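You operate a simulated robot arm through the tools that you are given. There is no shell and no other tool.

You are at the controls of a simulated robot arm. One attempt, no reset.

JOB
Blow the cream canister clean in the blow box.
Fine: blue dial set to 2 bar before the air goes on, lid shut while it blows, air off before you open it; dial back to 0, canister back on the ledge, lid shut; leave the other canister. Set down upright: what you pick out.

Only the result counts: the job must be done as asked and must still hold three seconds after the hand-in. Knocking over, shifting, dropping, spilling or breaking anything else fails it. Lids that push on must go on centred and level and be pressed home; caps that screw on are set level and turned clockwise until they are tight.

ROBOT AND FRAMES
A 6-joint arm with a two-finger parallel gripper, fixed in place. Base frame: the origin is on the floor under the middle of its stand, x ahead of it, y to its left, z up. Readings come in cm, degrees, newtons and seconds.
With the tool pointing down near the work surface it reaches from about 12 to 76 cm from the base axis. Its first joint turns from -166.0 to 166.0 degrees. Payload 3.43 kg.
Tool frame: the origin (TCP) lies between the finger pads and is the grasp point; the fingertips stand 3.4 cm ahead of it; z points along the fingers, y is the line along which they close. Largest opening 12.8 cm; finger width 2.4, thickness 1.2; the body of the gripper, 4.8 by 13 cm, starts 9.6 cm behind the TCP.
Orientation is that of the tool frame in the base frame, as [roll, pitch, yaw] about the fixed x, y, z axes, in that order (R = Rz(yaw) Ry(pitch) Rx(roll)). With the fingers straight down and closing along the base's y, the tool's x points along the base's -x, its y along +y and its z along -z.

CONTROLS
- The arm moves only by the tool nudge_tool. Its argument "plan" is a list of rows, each a list of 7 numbers: the opening, from 0 (shut) to 1 (fully open), then the shift along the tool's x, y, z in cm, then the turn, a rotation vector about the tool's x, y, z in degrees. In form: [[gripper, x, y, z, wx, wy, wz], ...]. A call has 1 to 20 rows; each row is the pose to reach, as a shift and turn from the pose commanded when the call began, along the tool's axes at that moment. Each row takes 0.2 s and may step no farther than 5 cm and 8.6 degrees from the row before; otherwise, or with a gripper value out of range, the whole call is refused. Where a pose cannot be reached the arm comes as near as it can. A force on the tool above 90 N (or 10 N above the force at the start of the call, whichever is more), or a blocked arm, ends the call early, and 0.2 s more pass. Each finger travels about 4.5 cm/s and halts on what it meets, pressing with about 21 N; the grip force reading is that of the motor and also rises with nothing between the fingers. The clock runs only during rows and for 0.2 s after the last one: add rows that repeat a pose to give the fingers time. The reply holds the time, the measured pose of the TCP, the force on the tool along the base axes, the opening and the grip force, in the units named above and with some noise, with the torque about the TCP (base axes, N m) and any sound that the robot's microphone picked up.
- Cameras (640 x 400 px; columns grow to the right, rows downward): "scene" is fixed at [39.82, -64.83, 154.9]; the picture's right is [0.99, -0.14, 0.00], its down [-0.06, -0.40, -0.91] and it looks along [0.13, 0.90, -0.41] (base axes); focal length 322 px, centre (320, 200). "wrist" rides on the gripper at [7.6, -1.1, -16] in the tool frame; the picture's right is [0.15, 0.99, 0.00], its down [-0.88, 0.13, -0.46] and it looks along [-0.45, 0.07, 0.89] (tool axes); focal length 234 px, centre (320, 200). There is no depth. A picture from a camera that has moved, and an enlarged one, comes with that camera's place and axes in the base frame and with its lens.
- capture(camera): a new picture of that camera. The clock stands still meanwhile.
- enlarge(camera, box): a new picture of the part [left, top, right, bottom] of that camera's present view, enlarged. The clock stands still meanwhile.
- finish_job(): hands the job in; it is judged then, once.

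Places have to be worked out from the pictures, the camera data and where the tool is seen. Open the gripper and draw the arm clear of the work before you hand the job in, unless the task says otherwise.

The tools are called as name(argument=value, ...) on one line, values as JSON. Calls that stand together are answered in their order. nudge_tool: Moves the arm, as the interface text tells. Its arguments: {"type":"object","properties":{"plan":{"type":"array"}},"required":["plan"]} The other tools are called the same way: capture (camera) takes a picture; enlarge (camera, box) takes an enlarged picture of a part of a camera's view; finish_job () hands the job in.

At the start:

```text
time: 0.0
position: [37.91, -1.27, 133.63]
tcp_rot: [180.0, 0.1, 180.0]
wrist_force: [0.0, 0.4, -1.0]
ft_torque: [0.02, -0.04, 0.0]
width: 12.8
finger_force: 0.1
```

scene: 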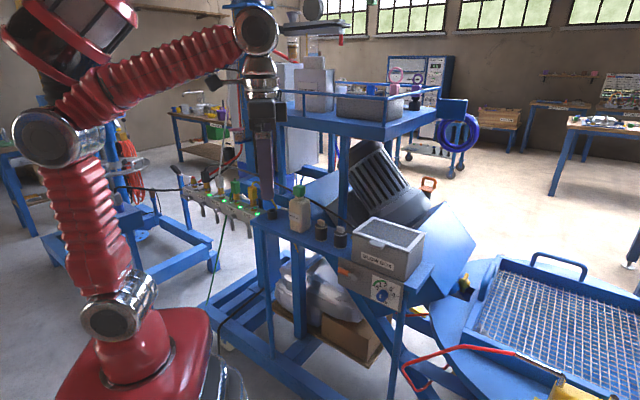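
wrist: 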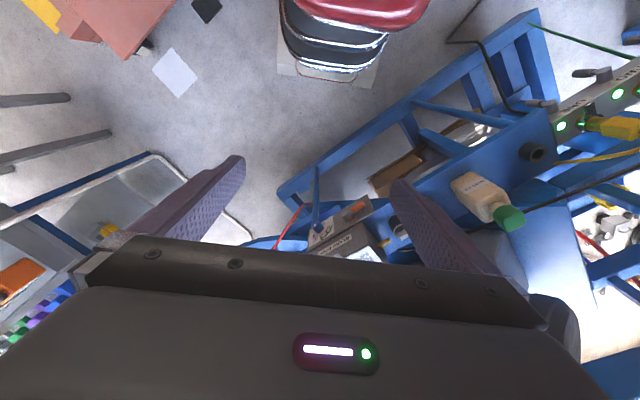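

I see a blue bench with a grey box, two small black items and a bottle. I'll enlarge the scene for a closer look before moving.

enlarge(camera="scene", box=[240, 170, 480, 320])

enlarge(camera="scene", box=[160, 150, 320, 250])

enlarge(camera="wrist", box=[270, 80, 590, 280])

```text
2.67 times, centred on (360, 245) of scene
camera zoom: at [39.82, -64.83, 154.9], right [0.99, -0.14, 0.0], down [-0.06, -0.4, -0.91], along [0.13, 0.9, -0.41], focal length 859 px, centre (213, 80)
```

zoom: 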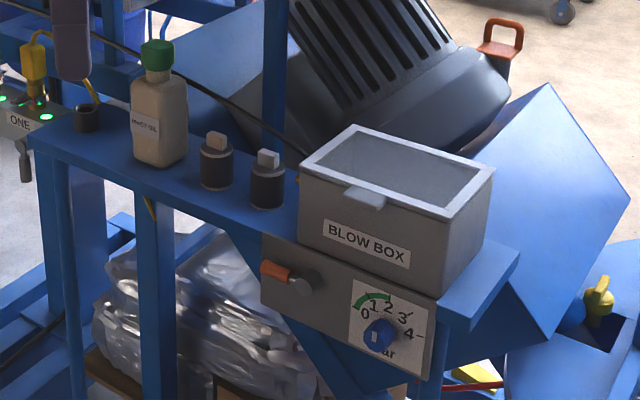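

```text
4.00 times, centred on (240, 200) of scene
camera zoom: at [39.82, -64.83, 154.9], right [0.99, -0.14, 0.0], down [-0.06, -0.4, -0.91], along [0.13, 0.9, -0.41], focal length 1288 px, centre (640, 200)
```

zoom: 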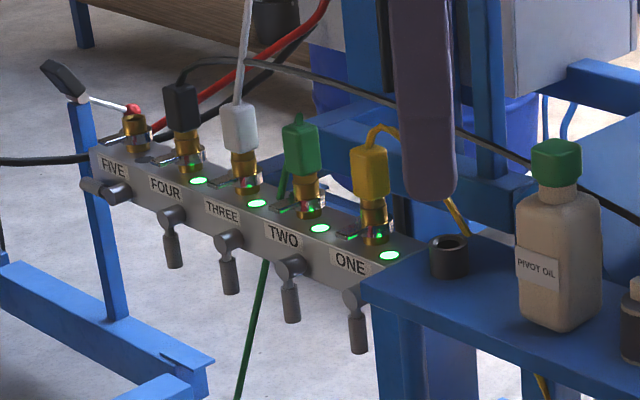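

```text
2.00 times, centred on (430, 180) of wrist
camera zoom: at [30.16, -2.44, 149.57], right [-0.15, 0.99, 0.0], down [0.88, 0.13, 0.46], along [0.45, 0.07, -0.89], focal length 468 px, centre (100, 240)
```

zoom: 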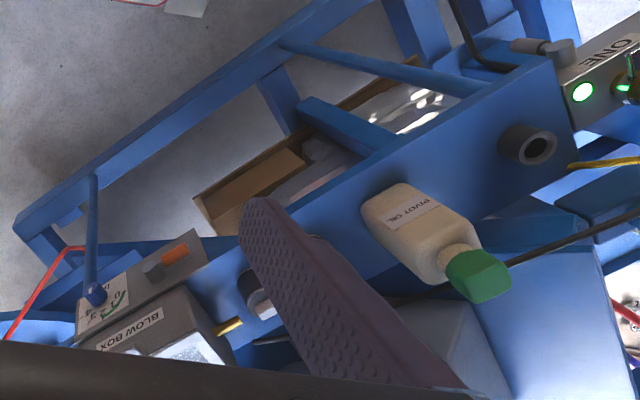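

Two small canisters stand between the bottle and the box. I'll zoom in to tell the colours apart and to read the dial and valve.

enlarge(camera="scene", box=[305, 210, 361, 245])

enlarge(camera="scene", box=[332, 250, 412, 300])

enlarge(camera="scene", box=[340, 205, 436, 265])

```text
11.43 times, centred on (333, 228) of scene
camera zoom: at [39.82, -64.83, 154.9], right [0.99, -0.14, 0.0], down [-0.06, -0.4, -0.91], along [0.13, 0.9, -0.41], focal length 3681 px, centre (171, -114)
```

zoom: 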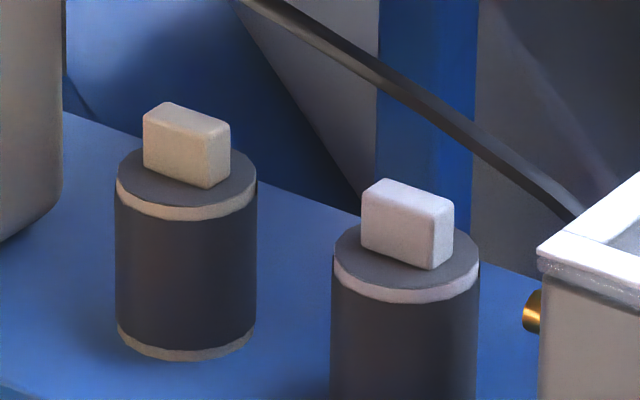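

```text
8.00 times, centred on (372, 275) of scene
camera zoom: at [39.82, -64.83, 154.9], right [0.99, -0.14, 0.0], down [-0.06, -0.4, -0.91], along [0.13, 0.9, -0.41], focal length 2577 px, centre (-96, -400)
```

zoom: 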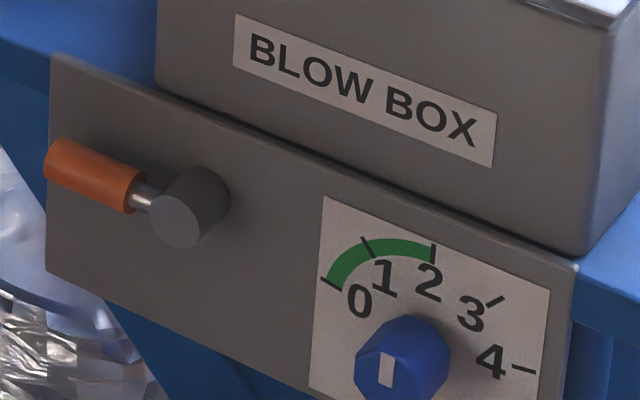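

```text
6.67 times, centred on (388, 235) of scene
camera zoom: at [39.82, -64.83, 154.9], right [0.99, -0.14, 0.0], down [-0.06, -0.4, -0.91], along [0.13, 0.9, -0.41], focal length 2147 px, centre (-133, -33)
```

zoom: 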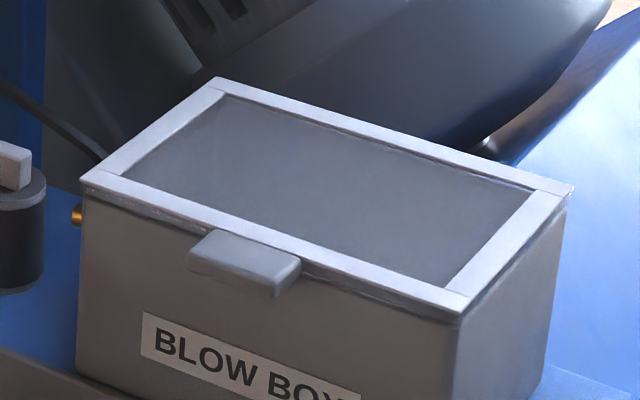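

The scene shows the cream canister (left, tan cap) near (53, 26), the whitish one near (58, 20), and the blow box's front face turned toward the robot, with a valve lever and dial panel below it. I'll turn the wrist camera to the outer side so I can look at the box front from the robot side.

nudge_tool(plan=[[0.5, 0, 0, 0, 0, 0, 8.35], [0.5, 0, 0, 0, 0, 0, 16.7], [0.5, 0, 0, 0, 0, 0, 25.05], [0.5, 0, 0, 0, 0, 0, 33.4], [0.5, 0, 0, 0, 0, 0, 41.75], [0.5, 0, 0, 0, 0, 0, 50.1], [0.5, 0, 0, 0, 0, 0, 58.45], [0.5, 0, 0, 0, 0, 0, 66.8], [0.5, 0, 0, 0, 0, 0, 75.15], [0.5, 0, 0, 0, 0, 0, 83.5], [0.5, 0, 0, 0, 0, 0, 91.85], [0.5, 0, 0, 0, 0, 0, 100.2], [0.5, 0, 0, 0, 0, 0, 108.55], [0.5, 0, 0, 0, 0, 0, 116.9], [0.5, 0, 0, 0, 0, 0, 125.25], [0.5, 0, 0, 0, 0, 0, 133.6]])

```text
time: 3.4
position: [37.78, -1.36, 133.71]
tcp_rot: [179.8, 0.0, 46.2]
wrist_force: [-0.9, 0.3, -0.3]
ft_torque: [0.0, 0.02, 0.01]
width: 6.4
finger_force: 0.0
```

Wrist turn went fine. Now I tilt the tool forward toward the box and shift it along the ledge to get a frontal view of the box, dial and valve.

nudge_tool(plan=[[1, 0, 1.5, 1, 0, 7.5, 0], [1, -0.5, 3, 2, 0, 15, 0], [1, -1, 4.5, 3, 0, 22.5, 0], [1, -1.5, 6, 4, 0, 30, 0], [1, -2, 7.5, 5, 0, 37.5, 0], [1, -2.5, 9, 6, 0, 45, 0], [1, -3, 10.5, 7, 0, 52.5, 0], [1, -3, 12, 8, 0, 60, 0]])

capture(camera="wrist")

capture(camera="scene")

```text
time: 5.2
position: [44.57, -11.87, 125.63]
tcp_rot: [179.8, -60.2, 46.5]
wrist_force: [-0.1, -0.2, 0.5]
ft_torque: [0.01, 0.01, -0.02]
width: 12.81
finger_force: 0.0
```

```text
taken
camera wrist: at [36.61, -18.34, 140.14], right [0.77, -0.63, 0.13], down [-0.48, -0.69, -0.54], along [0.43, 0.35, -0.83], focal length 234 px, centre (320, 200)
```

wrist: 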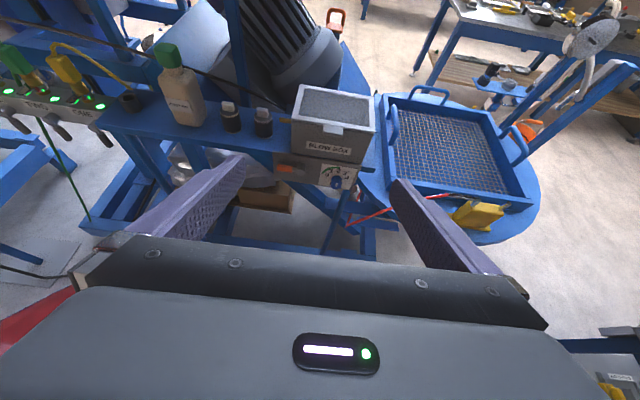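

```text
taken
```

scene: 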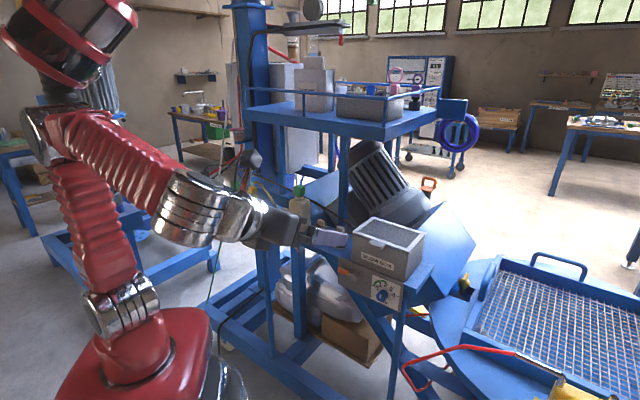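

The view is clear: box, dial and valve are visible between the fingers. I'll enlarge it to locate each thing and read the dial pointer.

enlarge(camera="wrist", box=[264, 75, 392, 205])

enlarge(camera="wrist", box=[310, 150, 366, 200])

enlarge(camera="wrist", box=[150, 60, 310, 160])

```text
3.08 times, centred on (328, 140) of wrist
camera zoom: at [36.61, -18.34, 140.14], right [0.77, -0.63, 0.13], down [-0.48, -0.69, -0.54], along [0.43, 0.35, -0.83], focal length 720 px, centre (295, 385)
```

zoom: 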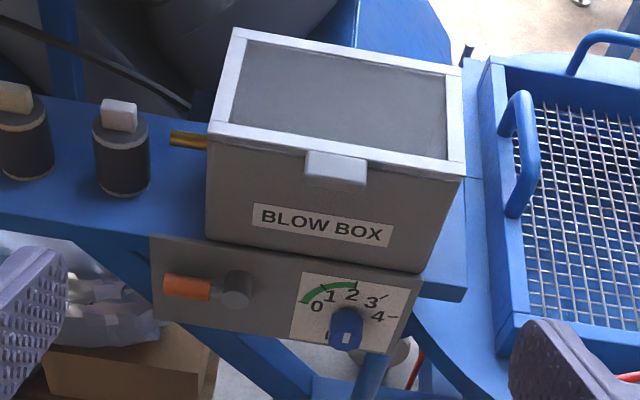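

```text
8.00 times, centred on (338, 175) of wrist
camera zoom: at [36.61, -18.34, 140.14], right [0.77, -0.63, 0.13], down [-0.48, -0.69, -0.54], along [0.43, 0.35, -0.83], focal length 1873 px, centre (176, 400)
```

zoom: 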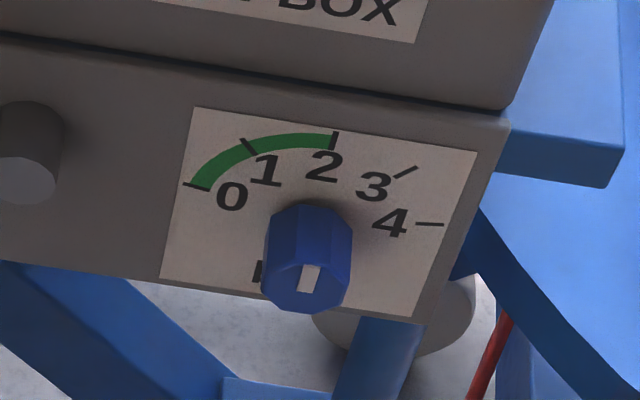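

```text
4.00 times, centred on (230, 110) of wrist
camera zoom: at [36.61, -18.34, 140.14], right [0.77, -0.63, 0.13], down [-0.48, -0.69, -0.54], along [0.43, 0.35, -0.83], focal length 937 px, centre (680, 560)
```

zoom: 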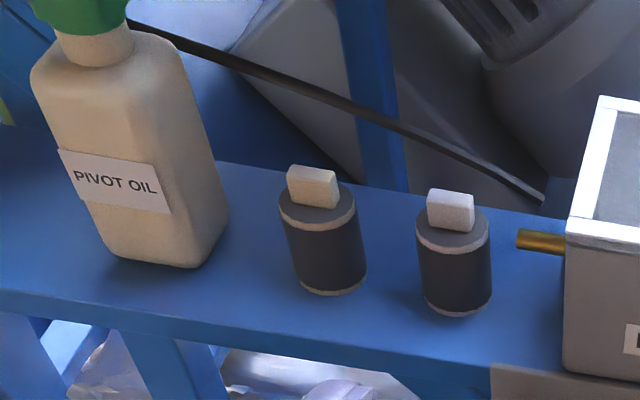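

Positions so far, in a 45° ledge frame: dial knob about S=45.5 and z=94.4, panel near N=51, valve hub S≈36.4, lid tab at N≈50.4 and z≈109. I'll go horizontal and closer to the panel to read the dial pointer head on.

nudge_tool(plan=[[1, -1.98, 0.74, 2.99, 0, 3.75, 0], [1, -3.95, 1.48, 5.98, 0, 7.5, 0], [1, -5.93, 2.21, 8.96, 0, 11.25, 0], [1, -7.9, 2.95, 11.95, 0, 15, 0], [1, -9.88, 3.69, 14.94, 0, 18.75, 0], [1, -11.85, 4.43, 17.93, 0, 22.5, 0], [1, -13.83, 5.16, 20.91, 0, 26.25, 0], [1, -15.8, 5.9, 23.9, 0, 30, 0]])

capture(camera="wrist")

```text
time: 7.0
position: [57.7, -6.57, 100.02]
tcp_rot: [42.8, -89.8, -176.4]
wrist_force: [-0.1, 0.4, -0.5]
ft_torque: [-0.03, 0.01, -0.01]
width: 12.82
finger_force: 0.1
```

```text
taken
camera wrist: at [45.67, -17.28, 107.61], right [0.72, -0.68, 0.15], down [-0.22, -0.42, -0.88], along [0.66, 0.6, -0.45], focal length 234 px, centre (320, 200)
```

wrist: 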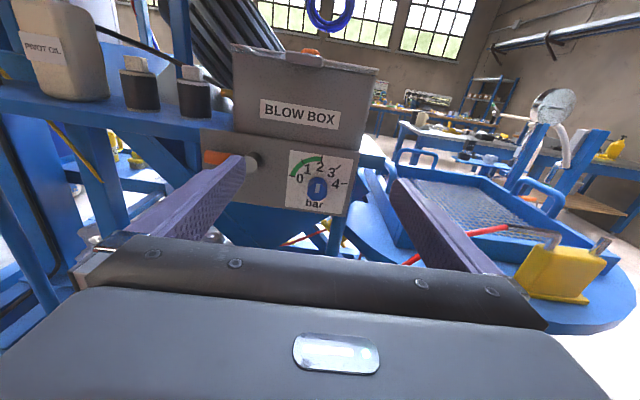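

enlarge(camera="wrist", box=[280, 145, 360, 215])

enlarge(camera="wrist", box=[190, 30, 390, 220])

```text
5.71 times, centred on (320, 180) of wrist
camera zoom: at [45.67, -17.28, 107.61], right [0.72, -0.68, 0.15], down [-0.22, -0.42, -0.88], along [0.66, 0.6, -0.45], focal length 1338 px, centre (320, 314)
```

zoom: 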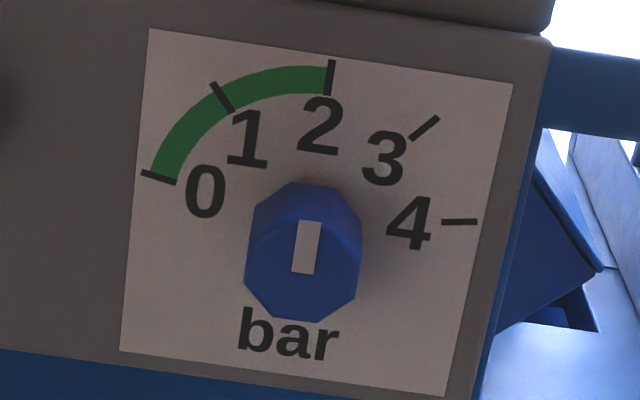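

```text
2.11 times, centred on (290, 125) of wrist
camera zoom: at [45.67, -17.28, 107.61], right [0.72, -0.68, 0.15], down [-0.22, -0.42, -0.88], along [0.66, 0.6, -0.45], focal length 493 px, centre (383, 358)
```

zoom: 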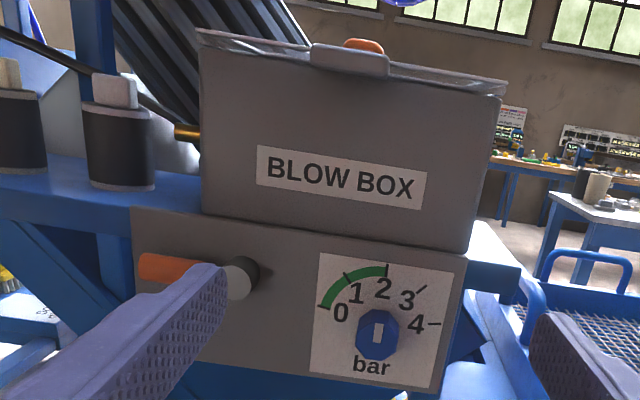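

The pointer mark runs from the knob centre upward, so the dial seems to read about 2 already (ticks are 40° per bar, 2 at the top). I'll look closer to be sure, and check the lid tab and lever too.

enlarge(camera="wrist", box=[300, 170, 336, 206])

enlarge(camera="wrist", box=[200, 140, 270, 190])

enlarge(camera="wrist", box=[225, 35, 385, 105])

```text
11.11 times, centred on (318, 188) of wrist
camera zoom: at [45.67, -17.28, 107.61], right [0.72, -0.68, 0.15], down [-0.22, -0.42, -0.88], along [0.66, 0.6, -0.45], focal length 2602 px, centre (342, 333)
```

zoom: 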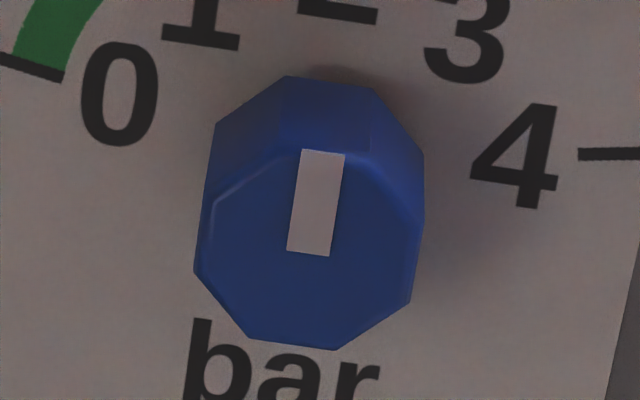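

```text
8.00 times, centred on (235, 165) of wrist
camera zoom: at [45.67, -17.28, 107.61], right [0.72, -0.68, 0.15], down [-0.22, -0.42, -0.88], along [0.66, 0.6, -0.45], focal length 1873 px, centre (1000, 480)
```

zoom: 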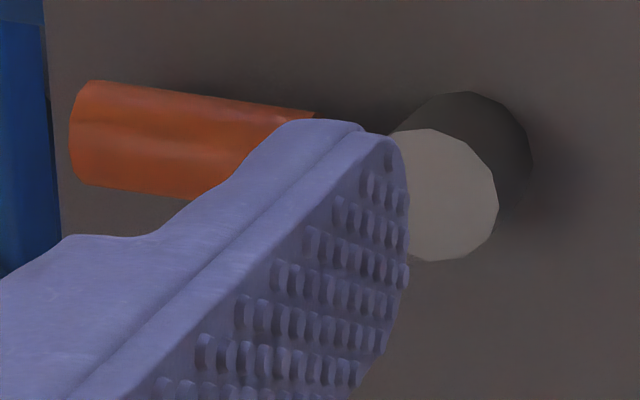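

```text
4.00 times, centred on (305, 70) of wrist
camera zoom: at [45.67, -17.28, 107.61], right [0.72, -0.68, 0.15], down [-0.22, -0.42, -0.88], along [0.66, 0.6, -0.45], focal length 937 px, centre (380, 720)
```

zoom: 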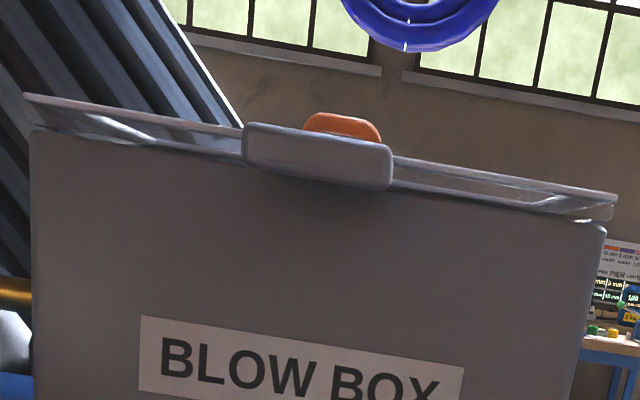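

The mark points straight at 2 (within about 1°), so the dial already stands at 2 bar and the lever points left. The lid's front tab spans z≈108.9–110 and N≈48.3–51, centred at S≈41.8. I'll close the fingers and line up in front of and just under the tab, correcting yaw to 45°.

nudge_tool(plan=[[0.85, 1, -0.5, 0.5, -1.4, 0, 0], [0.7, 2, -1, 1, -1.4, 0, 0], [0.55, 3, -1.5, 1.5, -1.4, 0, 0], [0.4, 4, -2, 2, -1.4, 0, 0], [0.3, 5, -2.5, 2.5, -1.4, 0, 0], [0.2, 6, -3, 3, -1.4, 0, 0], [0.1, 6.7, -3.5, 3.5, -1.4, 0, 0], [0, 6.7, -3.5, 4, -1.4, 0, 0], [0, 6.7, -3.5, 4, -1.4, 0, 0]])

capture(camera="wrist")

enlarge(camera="scene", box=[280, 150, 480, 310])

```text
time: 9.0
position: [57.81, -1.34, 106.8]
tcp_rot: [46.2, -90.0, 178.8]
wrist_force: [-0.3, -0.8, 0.1]
ft_torque: [-0.01, 0.0, -0.01]
width: 0.0
finger_force: 21.4
```

```text
taken
camera wrist: at [45.66, -11.82, 114.36], right [0.7, -0.7, 0.15], down [-0.23, -0.41, -0.88], along [0.68, 0.58, -0.45], focal length 234 px, centre (320, 200)
```

wrist: 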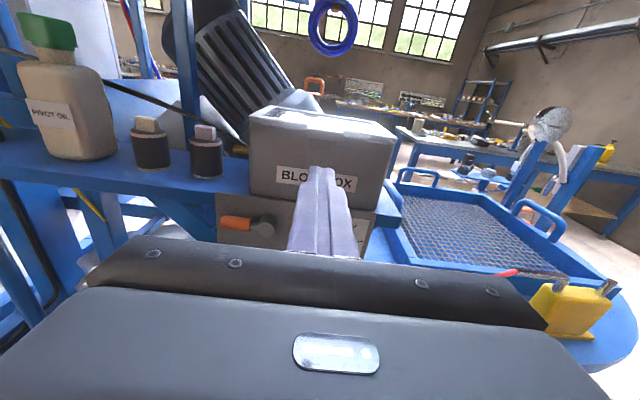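

```text
2.50 times, centred on (380, 230) of scene
camera zoom: at [39.82, -64.83, 154.9], right [0.99, -0.14, 0.0], down [-0.06, -0.4, -0.91], along [0.13, 0.9, -0.41], focal length 805 px, centre (170, 125)
```

zoom: 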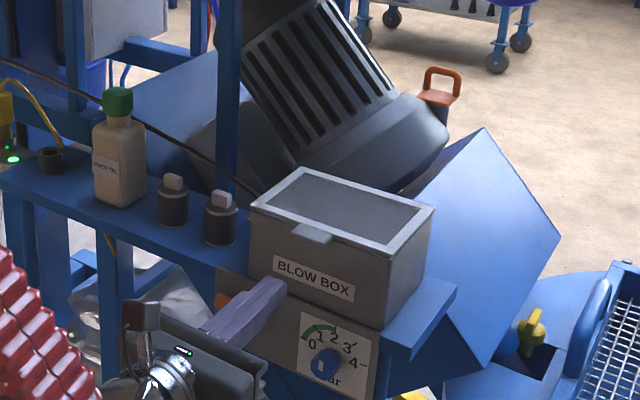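

I'm at N≈39.9, S≈41.8, z=106.8, aimed at the box. I'll zoom in to check the fingertip height relative to the tab.

enlarge(camera="wrist", box=[230, 90, 410, 250])

```text
2.50 times, centred on (320, 170) of wrist
camera zoom: at [45.66, -11.82, 114.36], right [0.7, -0.7, 0.15], down [-0.23, -0.41, -0.88], along [0.68, 0.58, -0.45], focal length 585 px, centre (320, 275)
```

zoom: 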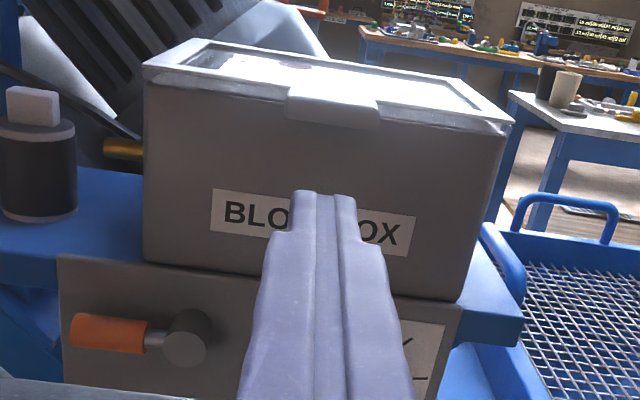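

The fingertips are at N≈43.3, with their top edge about 0.8 cm below the tab's underside. I'll slide forward 7.3 cm so that the tips sit under the tab, just short of the box face.

nudge_tool(plan=[[0, 0, 0.1, 2.5, 0, 0, 0], [0, 0, 0.15, 5, 0, 0, 0], [0, 0, 0.15, 6.5, 0, 0, 0], [0, 0, 0.15, 7.3, 0, 0, 0]])

capture(camera="wrist")

enlarge(camera="scene", box=[320, 190, 440, 290])

```text
time: 10.0
position: [63.24, 3.7, 106.65]
tcp_rot: [34.9, -90.0, -169.9]
wrist_force: [0.7, -0.6, 0.2]
ft_torque: [0.03, 0.0, 0.0]
width: 0.0
finger_force: 21.0
```

```text
taken
camera wrist: at [51.07, -6.79, 114.32], right [0.7, -0.7, 0.15], down [-0.23, -0.41, -0.88], along [0.68, 0.58, -0.45], focal length 234 px, centre (320, 200)
```

wrist: 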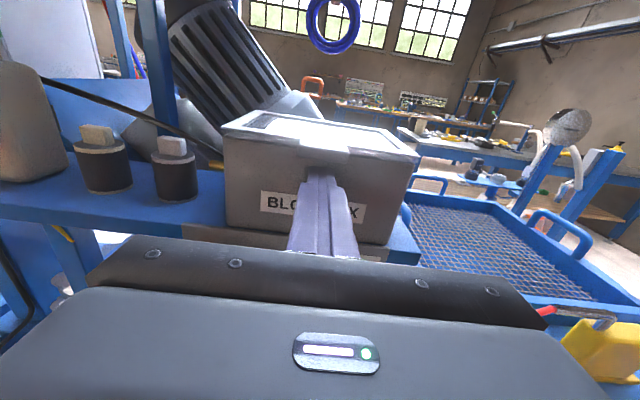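

```text
4.00 times, centred on (380, 240) of scene
camera zoom: at [39.82, -64.83, 154.9], right [0.99, -0.14, 0.0], down [-0.06, -0.4, -0.91], along [0.13, 0.9, -0.41], focal length 1288 px, centre (80, 40)
```

zoom: 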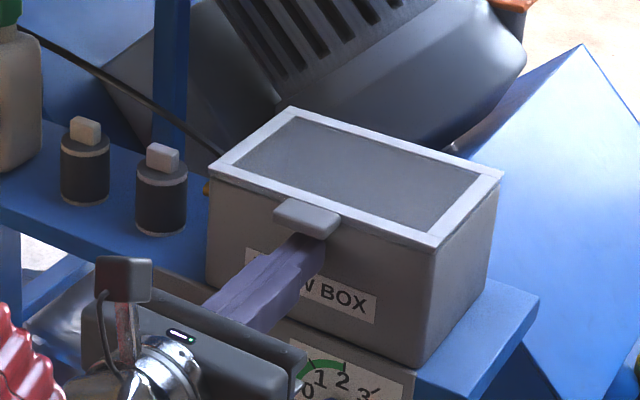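

The fingertips are under the tab with no contact force. I'll lift slowly a few centimetres and see how the lid reacts.

nudge_tool(plan=[[0, 0.7, 0, 0, 0, 0, 0], [0, 1.4, 0, 0, 0, 0, 0], [0, 2.1, 0, 0, 0, 0, 0], [0, 2.8, 0, 0.1, 0, 0, 0], [0, 3.5, 0, 0.2, 0, 0, 0], [0, 4.2, 0, 0.3, 0, 0, 0], [0, 4.9, 0, 0.5, 0, 0, 0]])

capture(camera="wrist")

enlarge(camera="scene", box=[320, 170, 440, 290])

```text
time: 11.6
position: [63.51, 4.2, 111.61]
tcp_rot: [70.6, -89.9, 154.3]
wrist_force: [-0.8, -0.4, -0.8]
ft_torque: [0.03, 0.01, -0.01]
width: 0.0
finger_force: 21.2
```

```text
taken
camera wrist: at [51.3, -6.31, 119.22], right [0.7, -0.7, 0.15], down [-0.23, -0.41, -0.88], along [0.68, 0.58, -0.45], focal length 234 px, centre (320, 200)
```

wrist: 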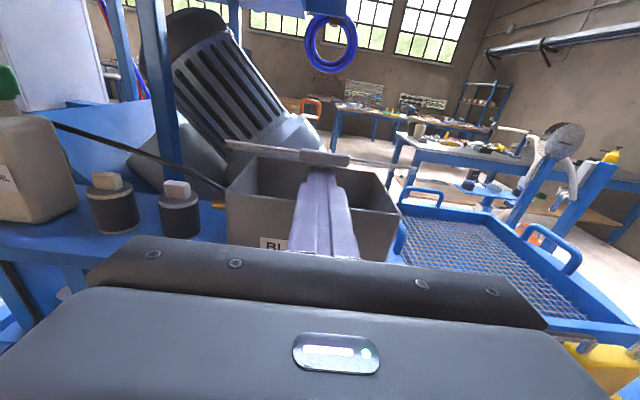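

```text
3.33 times, centred on (380, 230) of scene
camera zoom: at [39.82, -64.83, 154.9], right [0.99, -0.14, 0.0], down [-0.06, -0.4, -0.91], along [0.13, 0.9, -0.41], focal length 1074 px, centre (120, 100)
```

zoom: 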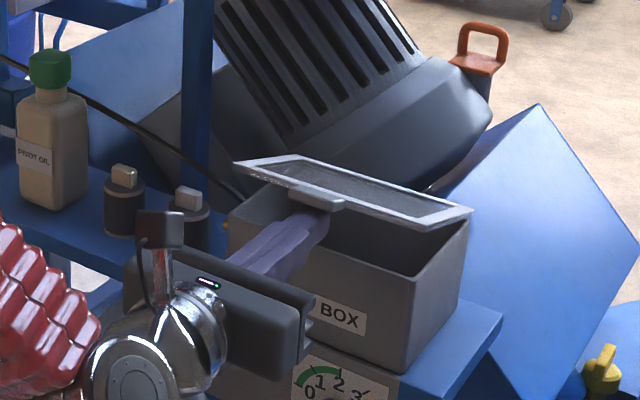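

The lid swings up easily with negligible force, so it's hinged at the back. I'll keep raising and move forward under the lid to swing it toward vertical.

nudge_tool(plan=[[0, 1, 0, 0.5, 0, 0, 0], [0, 2, 0, 1, 0, 0, 0], [0, 3, 0, 1.7, 0, 0, 0], [0, 4, 0, 2.5, 0, 0, 0], [0, 5, 0, 3.3, 0, 0, 0], [0, 5.5, 0, 4.2, 0, 0, 0], [0, 6, 0, 5.2, 0, 0, 0], [0, 6.3, 0, 6.2, 0, 0, 0], [0, 6.5, 0, 7.2, 0, 0, 0]])

capture(camera="wrist")

enlarge(camera="scene", box=[320, 150, 440, 270])

```text
time: 13.6
position: [68.54, 9.13, 118.0]
tcp_rot: [70.6, -89.9, 154.4]
wrist_force: [0.2, 0.0, -0.4]
ft_torque: [0.0, 0.0, 0.01]
width: 0.01
finger_force: 20.9
```

```text
taken
camera wrist: at [56.39, -1.26, 125.6], right [0.7, -0.7, 0.15], down [-0.23, -0.41, -0.88], along [0.68, 0.58, -0.45], focal length 234 px, centre (320, 200)
```

wrist: 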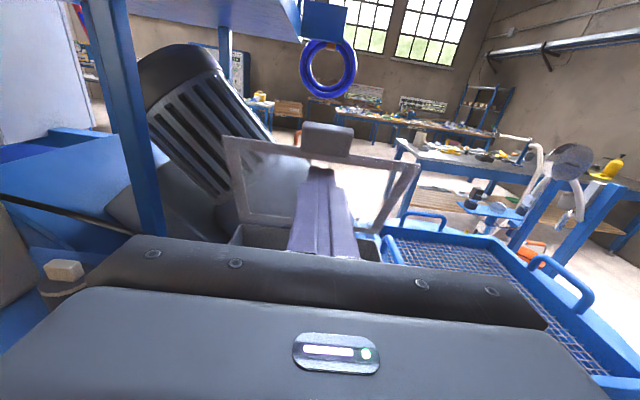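

```text
3.33 times, centred on (380, 210) of scene
camera zoom: at [39.82, -64.83, 154.9], right [0.99, -0.14, 0.0], down [-0.06, -0.4, -0.91], along [0.13, 0.9, -0.41], focal length 1074 px, centre (120, 167)
```

zoom: 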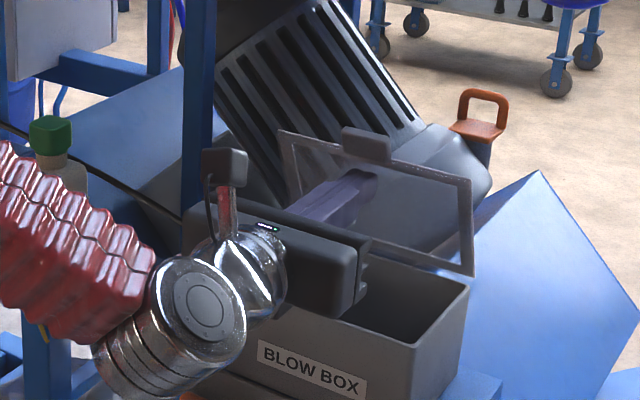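

The lid is at roughly 60–70° and rests on the fingertips. I'll push further forward in small steps to take it past vertical.

nudge_tool(plan=[[0, 0, 0, 0.8, 0, 0, 0], [0, 0, 0, 1.6, 0, 0, 0], [0, 0, 0, 2.4, 0, 0, 0], [0, 0, 0, 3.2, 0, 0, 0], [0, 0, 0, 4.0, 0, 0, 0], [0, 0, 0, 4.8, 0, 0, 0], [0, 0, 0, 5.4, 0, 0, 0]])

capture(camera="wrist")

enlarge(camera="scene", box=[320, 150, 440, 270])

```text
time: 15.2
position: [72.31, 13.09, 118.14]
tcp_rot: [42.9, -89.9, -177.7]
wrist_force: [-0.9, -0.5, 0.1]
ft_torque: [-0.01, 0.01, 0.04]
width: 0.0
finger_force: 21.4
```

```text
taken
camera wrist: at [60.12, 2.6, 125.69], right [0.7, -0.7, 0.15], down [-0.23, -0.41, -0.88], along [0.68, 0.58, -0.45], focal length 234 px, centre (320, 200)
```

wrist: 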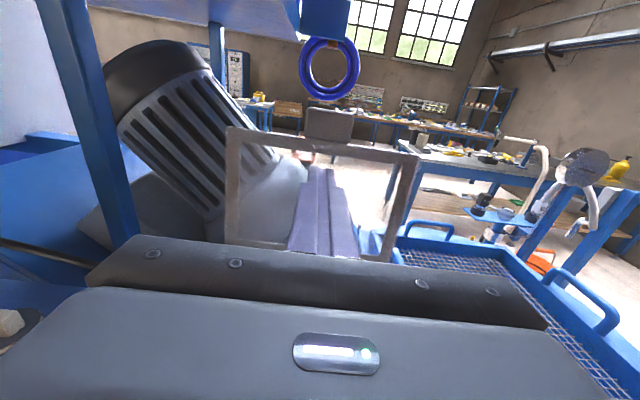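

```text
3.33 times, centred on (380, 210) of scene
camera zoom: at [39.82, -64.83, 154.9], right [0.99, -0.14, 0.0], down [-0.06, -0.4, -0.91], along [0.13, 0.9, -0.41], focal length 1074 px, centre (120, 167)
```

zoom: 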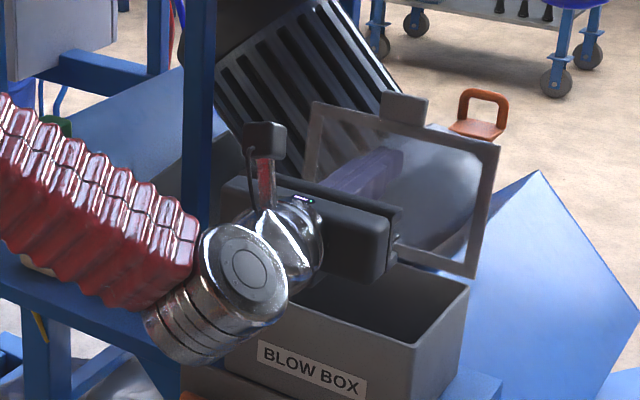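

The lid is now about vertical. I'll push another 2 cm to take it past centre, watching the force for the stop.

nudge_tool(plan=[[0, 0, 0, 0.6, 0, 0, 0], [0, 0, 0, 1.2, 0, 0, 0], [0, 0, 0, 1.8, 0, 0, 0], [0, 0, 0, 2.4, 0, 0, 0]])

capture(camera="wrist")

enlarge(camera="scene", box=[320, 150, 440, 270])

```text
time: 15.9
position: [72.65, 13.28, 117.92]
tcp_rot: [115.3, -89.9, 109.7]
wrist_force: [-84.2, -48.3, 6.9]
ft_torque: [-0.4, 0.88, 1.02]
width: 0.0
finger_force: 21.0
stopped in row 3: the force on the tool passed its limit at 103 N (the readings are from after the stop); the commanded pose is now the measured one
```

```text
taken
camera wrist: at [60.44, 2.93, 125.73], right [0.7, -0.7, 0.15], down [-0.23, -0.42, -0.88], along [0.68, 0.58, -0.45], focal length 234 px, centre (320, 200)
```

wrist: 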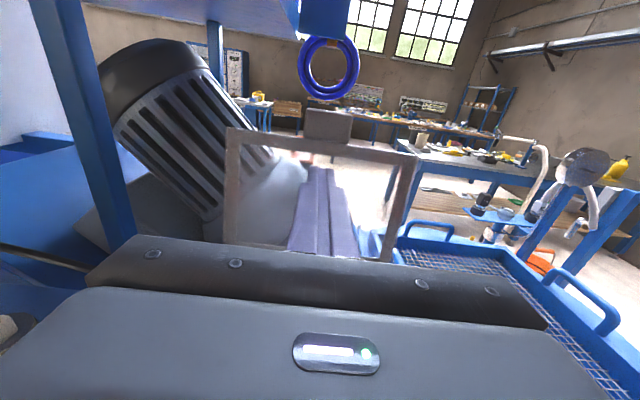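

```text
3.33 times, centred on (380, 210) of scene
camera zoom: at [39.82, -64.83, 154.9], right [0.99, -0.14, 0.0], down [-0.06, -0.4, -0.91], along [0.13, 0.9, -0.41], focal length 1074 px, centre (120, 167)
```

zoom: 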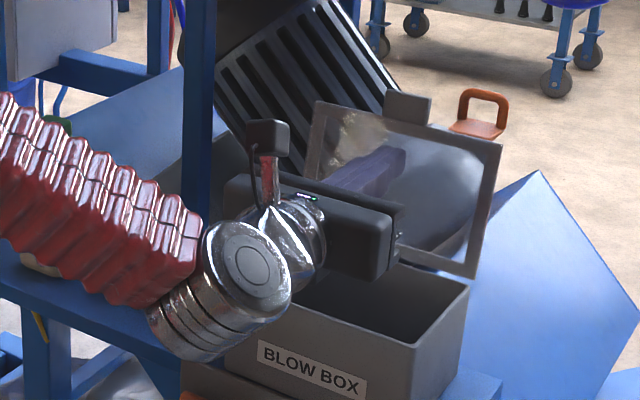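

The lid reached its stop, near vertical or slightly past it. I'll back the fingers straight off and see whether it stays open.

nudge_tool(plan=[[0, 0, 0, -0.5, 0, 0, 0], [0, 0, 0, -1.2, 0, 0, 0], [0, 0, 0, -2.5, 0, 0, 0], [0, 0, 0, -5, 0, 0, 0]])

capture(camera="wrist")

enlarge(camera="scene", box=[320, 150, 440, 270])

```text
time: 16.9
position: [69.58, 10.07, 117.98]
tcp_rot: [178.2, -89.8, 46.5]
wrist_force: [1.0, 0.7, 0.2]
ft_torque: [0.03, 0.02, 0.0]
width: 0.0
finger_force: 20.6
```

```text
taken
camera wrist: at [57.37, -0.4, 125.65], right [0.7, -0.7, 0.15], down [-0.23, -0.42, -0.88], along [0.68, 0.58, -0.45], focal length 234 px, centre (320, 200)
```

wrist: 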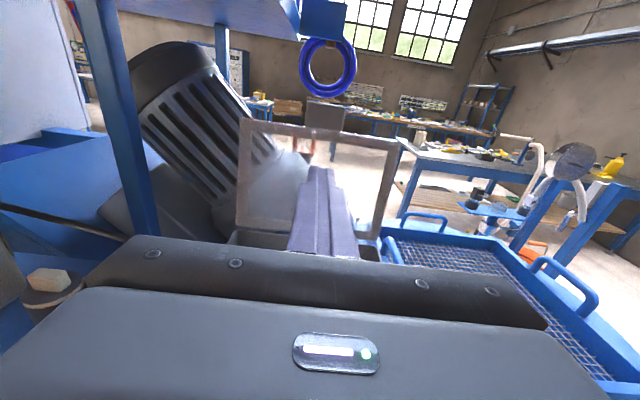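

```text
3.33 times, centred on (380, 210) of scene
camera zoom: at [39.82, -64.83, 154.9], right [0.99, -0.14, 0.0], down [-0.06, -0.4, -0.91], along [0.13, 0.9, -0.41], focal length 1074 px, centre (120, 167)
```

zoom: 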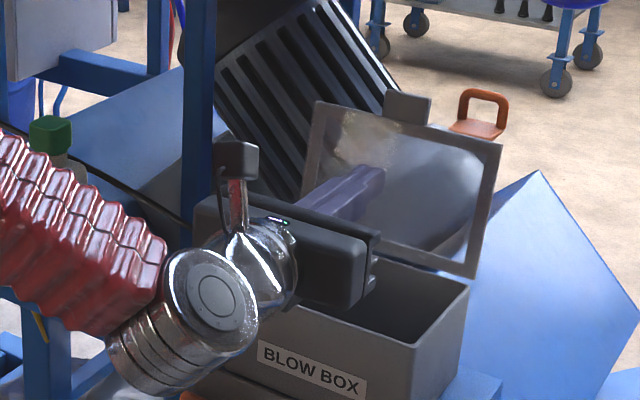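

The lid stays open on its own, at its stop just past vertical. Now I back the arm away and up before re-orienting the tool to point down for the canister.

nudge_tool(plan=[[0, 0.5, 0, -3, 0, 0, 0], [0, 1.5, 0, -6, 0, 0, 0], [0, 3, 0, -9.5, 0, 0, 0], [0, 5, -2, -13, 0, 0, 0], [0, 7, -4, -16.5, 0, 0, 0], [0, 9, -7, -18, 0, 0, 0]])

nudge_tool(plan=[[0, 0, -1, 0, 0, -8.2, 0], [0, 0, -2, 0, 0, -16.4, 0], [0.1, 0, -3, 0, 0, -24.6, 0], [0.2, 0, -4, 0, 0, -32.8, 0], [0.3, 0, -5, 0, 0, -41, 0], [0.4375, 0, -6, 0, 0, -49.2, 0], [0.4375, 0, -7, 0, 0, -57.4, 0], [0.4375, 0, -8, 0, 0, -65.6, 0], [0.4375, 0, -9, 0, 0, -73.8, 0], [0.4375, 0, -10, 0, 0, -82, 0], [0.4375, 0, -11, 0, 0, -90, 0]])

```text
time: 18.3
position: [51.66, 2.47, 126.86]
tcp_rot: [-170.4, -89.8, 35.4]
wrist_force: [0.2, -0.4, 0.5]
ft_torque: [0.02, -0.01, 0.01]
width: 0.0
finger_force: 20.7
```

```text
time: 20.7
position: [44.06, 10.1, 126.94]
tcp_rot: [179.8, 0.3, 44.8]
wrist_force: [-0.5, 0.0, -0.3]
ft_torque: [-0.02, -0.04, 0.01]
width: 5.62
finger_force: 0.1
```

The tool points down at N≈38, S≈24. I'll now spin the wrist back about 171° so the camera faces from the robot's side, clear of the post.

nudge_tool(plan=[[0.4375, 0, 0, 0, 0, 0, -8.55], [0.4375, 0, 0, 0, 0, 0, -17.1], [0.4375, 0, 0, 0, 0, 0, -25.65], [0.4375, 0, 0, 0, 0, 0, -34.2], [0.4375, 0, 0, 0, 0, 0, -42.75], [0.4375, 0, 0, 0, 0, 0, -51.3], [0.4375, 0, 0, 0, 0, 0, -59.85], [0.4375, 0, 0, 0, 0, 0, -68.4], [0.4375, 0, 0, 0, 0, 0, -76.95], [0.4375, 0, 0, 0, 0, 0, -85.5], [0.4375, 0, 0, 0, 0, 0, -94.05], [0.4375, 0, 0, 0, 0, 0, -102.6], [0.4375, 0, 0, 0, 0, 0, -111.15], [0.4375, 0, 0, 0, 0, 0, -119.7], [0.4375, 0, 0, 0, 0, 0, -128.25], [0.4375, 0, 0, 0, 0, 0, -136.8], [0.4375, 0, 0, 0, 0, 0, -145.35], [0.4375, 0, 0, 0, 0, 0, -153.9], [0.4375, 0, 0, 0, 0, 0, -162.45], [0.4375, 0, 0, 0, 0, 0, -171]])

```text
time: 24.9
position: [44.11, 10.18, 127.0]
tcp_rot: [180.0, -0.2, -144.0]
wrist_force: [-0.1, -0.4, -0.4]
ft_torque: [-0.03, -0.01, 0.01]
width: 5.6
finger_force: 0.1
```

Wrist is turned. Now I finish the yaw alignment and move over the cream canister at about (53.0, 25.9), staying well above it.

nudge_tool(plan=[[0.4375, -3.3, 1.5, 1, 0, 0, -1.8], [0.4375, -6.6, 3.0, 2.5, 0, 0, -3.6], [0.4375, -9.9, 4.5, 4.5, 0, 0, -5.4], [0.4375, -13.2, 6.0, 7, 0, 0, -7.2], [0.4375, -16.4, 7.5, 9, 0, 0, -9]])

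capture(camera="wrist")

enlarge(camera="scene", box=[260, 160, 400, 260])

```text
time: 26.1
position: [52.99, 26.07, 118.0]
tcp_rot: [180.0, -0.1, -135.1]
wrist_force: [0.8, -0.2, 0.4]
ft_torque: [0.03, -0.01, -0.01]
width: 5.59
finger_force: 0.1
```

```text
taken
camera wrist: at [48.31, 20.11, 133.99], right [-0.8, 0.6, 0.0], down [0.53, 0.71, 0.45], along [0.27, 0.36, -0.89], focal length 234 px, centre (320, 200)
```

wrist: 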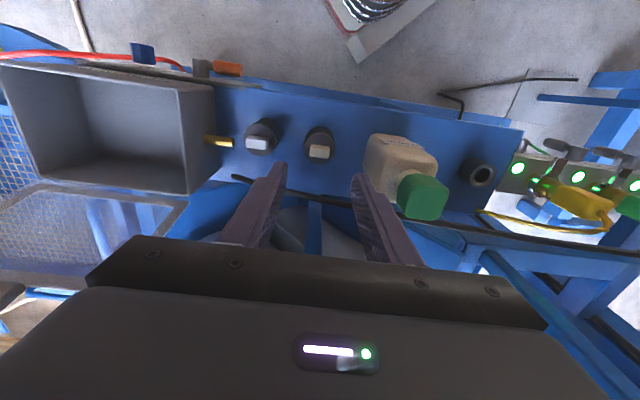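

```text
4.00 times, centred on (330, 210) of scene
camera zoom: at [39.82, -64.83, 154.9], right [0.99, -0.14, 0.0], down [-0.06, -0.4, -0.91], along [0.13, 0.9, -0.41], focal length 1288 px, centre (280, 160)
```

zoom: 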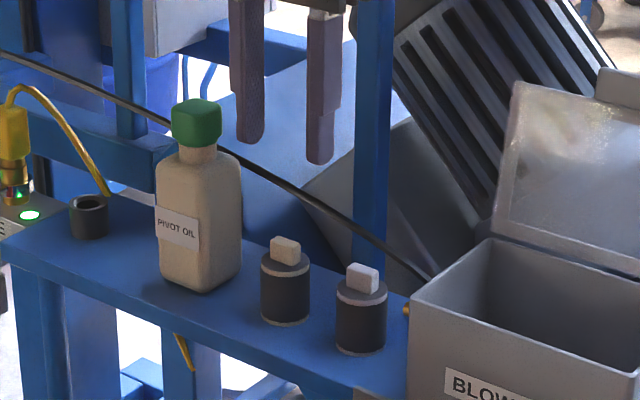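

The open box, both canisters and the bottle are visible from above. I'll zoom in on the cream canister to check alignment under the TCP.

enlarge(camera="wrist", box=[230, 100, 410, 220])

enlarge(camera="wrist", box=[0, 50, 240, 210])

```text
3.33 times, centred on (320, 160) of wrist
camera zoom: at [48.31, 20.11, 133.99], right [-0.8, 0.6, 0.0], down [0.53, 0.71, 0.45], along [0.27, 0.36, -0.89], focal length 781 px, centre (320, 333)
```

zoom: 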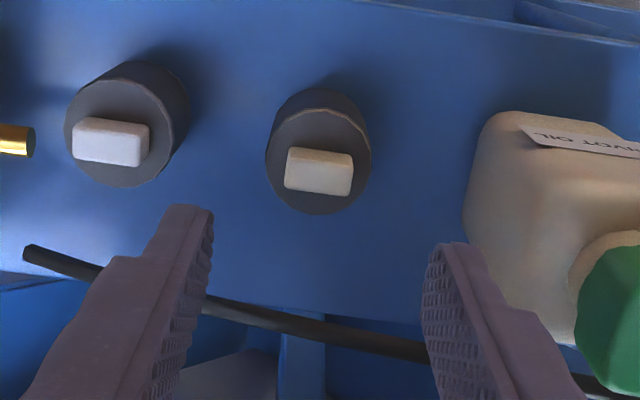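

```text
2.50 times, centred on (120, 130) of wrist
camera zoom: at [48.31, 20.11, 133.99], right [-0.8, 0.6, 0.0], down [0.53, 0.71, 0.45], along [0.27, 0.36, -0.89], focal length 585 px, centre (820, 375)
```

zoom: 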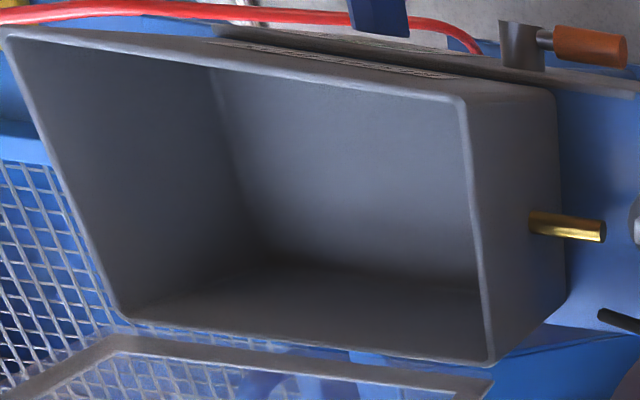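

The canister centre (N≈55.8, S≈18.95) lies under the TCP within 1 mm, and the right finger clears the white canister by about 1.2 cm. I'll descend to z≈103.6.

nudge_tool(plan=[[0.4375, 0, 0, 3, 0, 0, 0], [0.4375, 0, 0, 6, 0, 0, 0], [0.4375, 0, 0, 9, 0, 0, 0], [0.4375, 0, 0, 11.5, 0, 0, 0], [0.4375, 0, 0, 13.3, 0, 0, 0], [0.4375, 0, 0, 14.4, 0, 0, 0]])

capture(camera="wrist")

enlarge(camera="scene", box=[270, 180, 390, 260])

```text
time: 27.5
position: [52.94, 25.9, 103.45]
tcp_rot: [180.0, -0.2, -135.1]
wrist_force: [0.1, -0.5, -0.7]
ft_torque: [-0.01, -0.02, -0.01]
width: 5.63
finger_force: 0.1
```

```text
taken
camera wrist: at [48.31, 19.81, 119.52], right [-0.8, 0.6, 0.0], down [0.53, 0.71, 0.45], along [0.27, 0.36, -0.89], focal length 234 px, centre (320, 200)
```

wrist: 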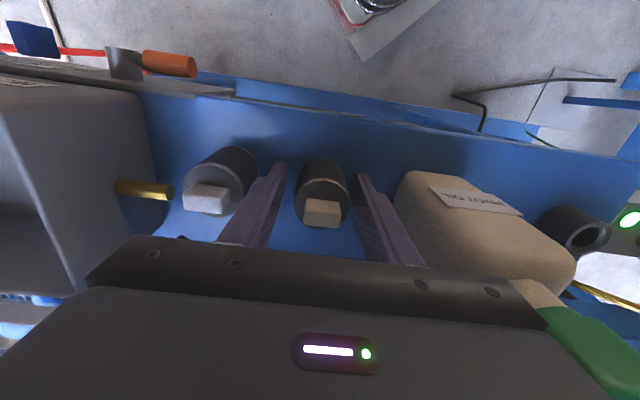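

```text
5.00 times, centred on (330, 220) of scene
camera zoom: at [39.82, -64.83, 154.9], right [0.99, -0.14, 0.0], down [-0.06, -0.4, -0.91], along [0.13, 0.9, -0.41], focal length 1610 px, centre (270, 100)
```

zoom: 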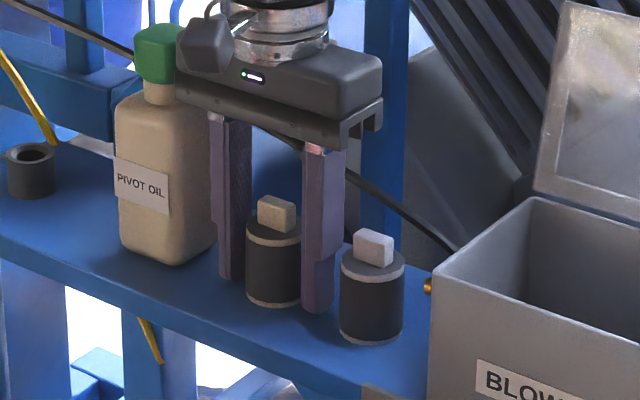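

The fingers straddle the cream canister, clear of the white one and the bottle. I close on it and check the opening.

nudge_tool(plan=[[0.36, 0, 0, 0, 0, 0, 0], [0.3, 0, 0, 0, 0, 0, 0], [0.2, 0, 0, 0, 0, 0, 0], [0.2, 0, 0, 0, 0, 0, 0]])

capture(camera="wrist")

```text
time: 28.5
position: [52.87, 25.81, 103.54]
tcp_rot: [180.0, -0.2, -135.1]
wrist_force: [0.3, -0.5, 0.9]
ft_torque: [0.01, -0.03, -0.01]
width: 3.91
finger_force: 20.8
```

```text
taken
camera wrist: at [48.32, 19.82, 119.54], right [-0.8, 0.6, 0.0], down [0.53, 0.71, 0.45], along [0.27, 0.36, -0.89], focal length 234 px, centre (320, 200)
```

wrist: 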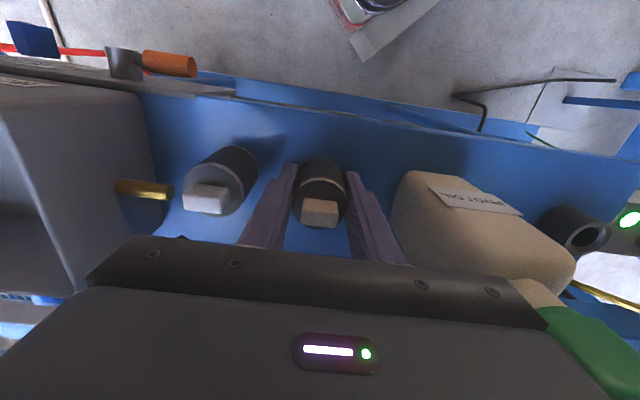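

It's gripped at 3.9 cm. I lift straight up 13 cm and check that the canister came along.

nudge_tool(plan=[[0.2, 0, 0, -1, 0, 0, 0], [0.2, 0, 0, -3, 0, 0, 0], [0.2, 0, 0, -6, 0, 0, 0], [0.2, 0, 0, -9.5, 0, 0, 0], [0.2, 0, 0, -13.5, 0, 0, 0]])

enlarge(camera="scene", box=[260, 150, 440, 270])

capture(camera="wrist")

```text
time: 29.7
position: [53.14, 25.66, 116.85]
tcp_rot: [179.9, -0.3, -135.1]
wrist_force: [0.1, 0.2, 0.5]
ft_torque: [0.0, 0.02, 0.01]
width: 3.93
finger_force: 21.5
```

```text
3.33 times, centred on (350, 210) of scene
camera zoom: at [39.82, -64.83, 154.9], right [0.99, -0.14, 0.0], down [-0.06, -0.4, -0.91], along [0.13, 0.9, -0.41], focal length 1074 px, centre (220, 167)
```

zoom: 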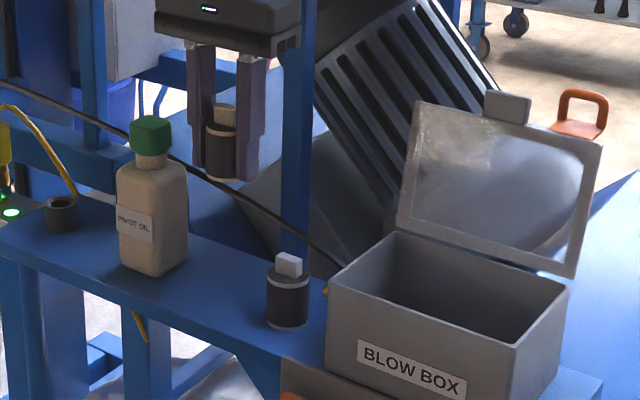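

```text
taken
camera wrist: at [48.43, 19.67, 132.85], right [-0.8, 0.6, 0.0], down [0.53, 0.71, 0.45], along [0.27, 0.36, -0.89], focal length 234 px, centre (320, 200)
```

wrist: 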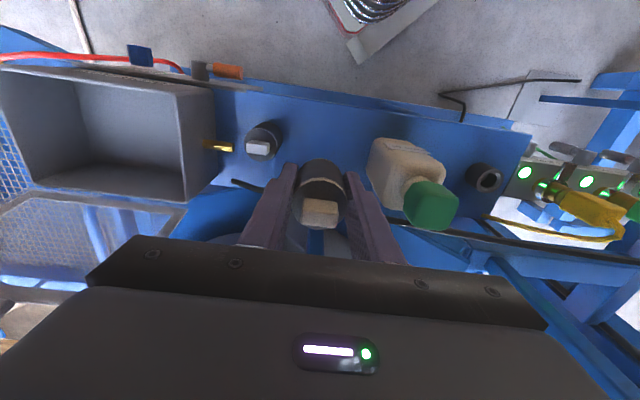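

The canister is up and held securely. I carry it along the ledge direction at this height to above the middle of the box (N≈56, S≈42).

nudge_tool(plan=[[0.2, 0, -3.5, -0.5, 0, 0, 0], [0.2, -0.1, -7.5, -0.5, 0, 0, 0], [0.2, -0.2, -11.5, -0.5, 0, 0, 0], [0.2, -0.3, -15.5, -0.5, 0, 0, 0], [0.2, -0.3, -19.5, -0.5, 0, 0, 0], [0.2, -0.3, -22.7, -0.5, 0, 0, 0]])

enlarge(camera="scene", box=[280, 140, 460, 290])

capture(camera="wrist")

```text
time: 31.1
position: [69.25, 10.25, 117.52]
tcp_rot: [180.0, -0.1, -135.1]
wrist_force: [-1.3, -0.1, 0.8]
ft_torque: [-0.01, -0.06, -0.01]
width: 3.93
finger_force: 20.7
```

```text
2.67 times, centred on (370, 215) of scene
camera zoom: at [39.82, -64.83, 154.9], right [0.99, -0.14, 0.0], down [-0.06, -0.4, -0.91], along [0.13, 0.9, -0.41], focal length 859 px, centre (187, 160)
```

zoom: 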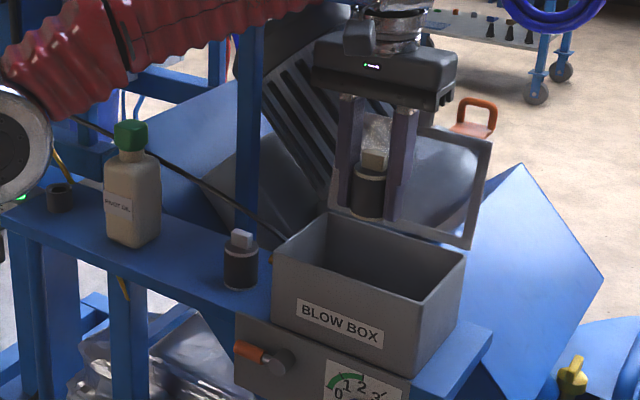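

```text
taken
camera wrist: at [64.61, 4.09, 133.51], right [-0.8, 0.6, 0.0], down [0.53, 0.71, 0.45], along [0.27, 0.36, -0.89], focal length 234 px, centre (320, 200)
```

wrist: 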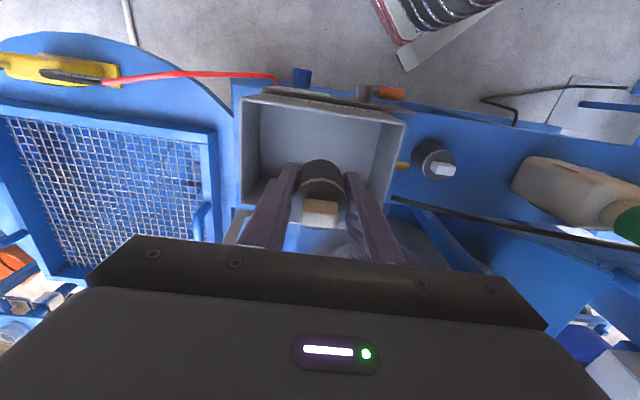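

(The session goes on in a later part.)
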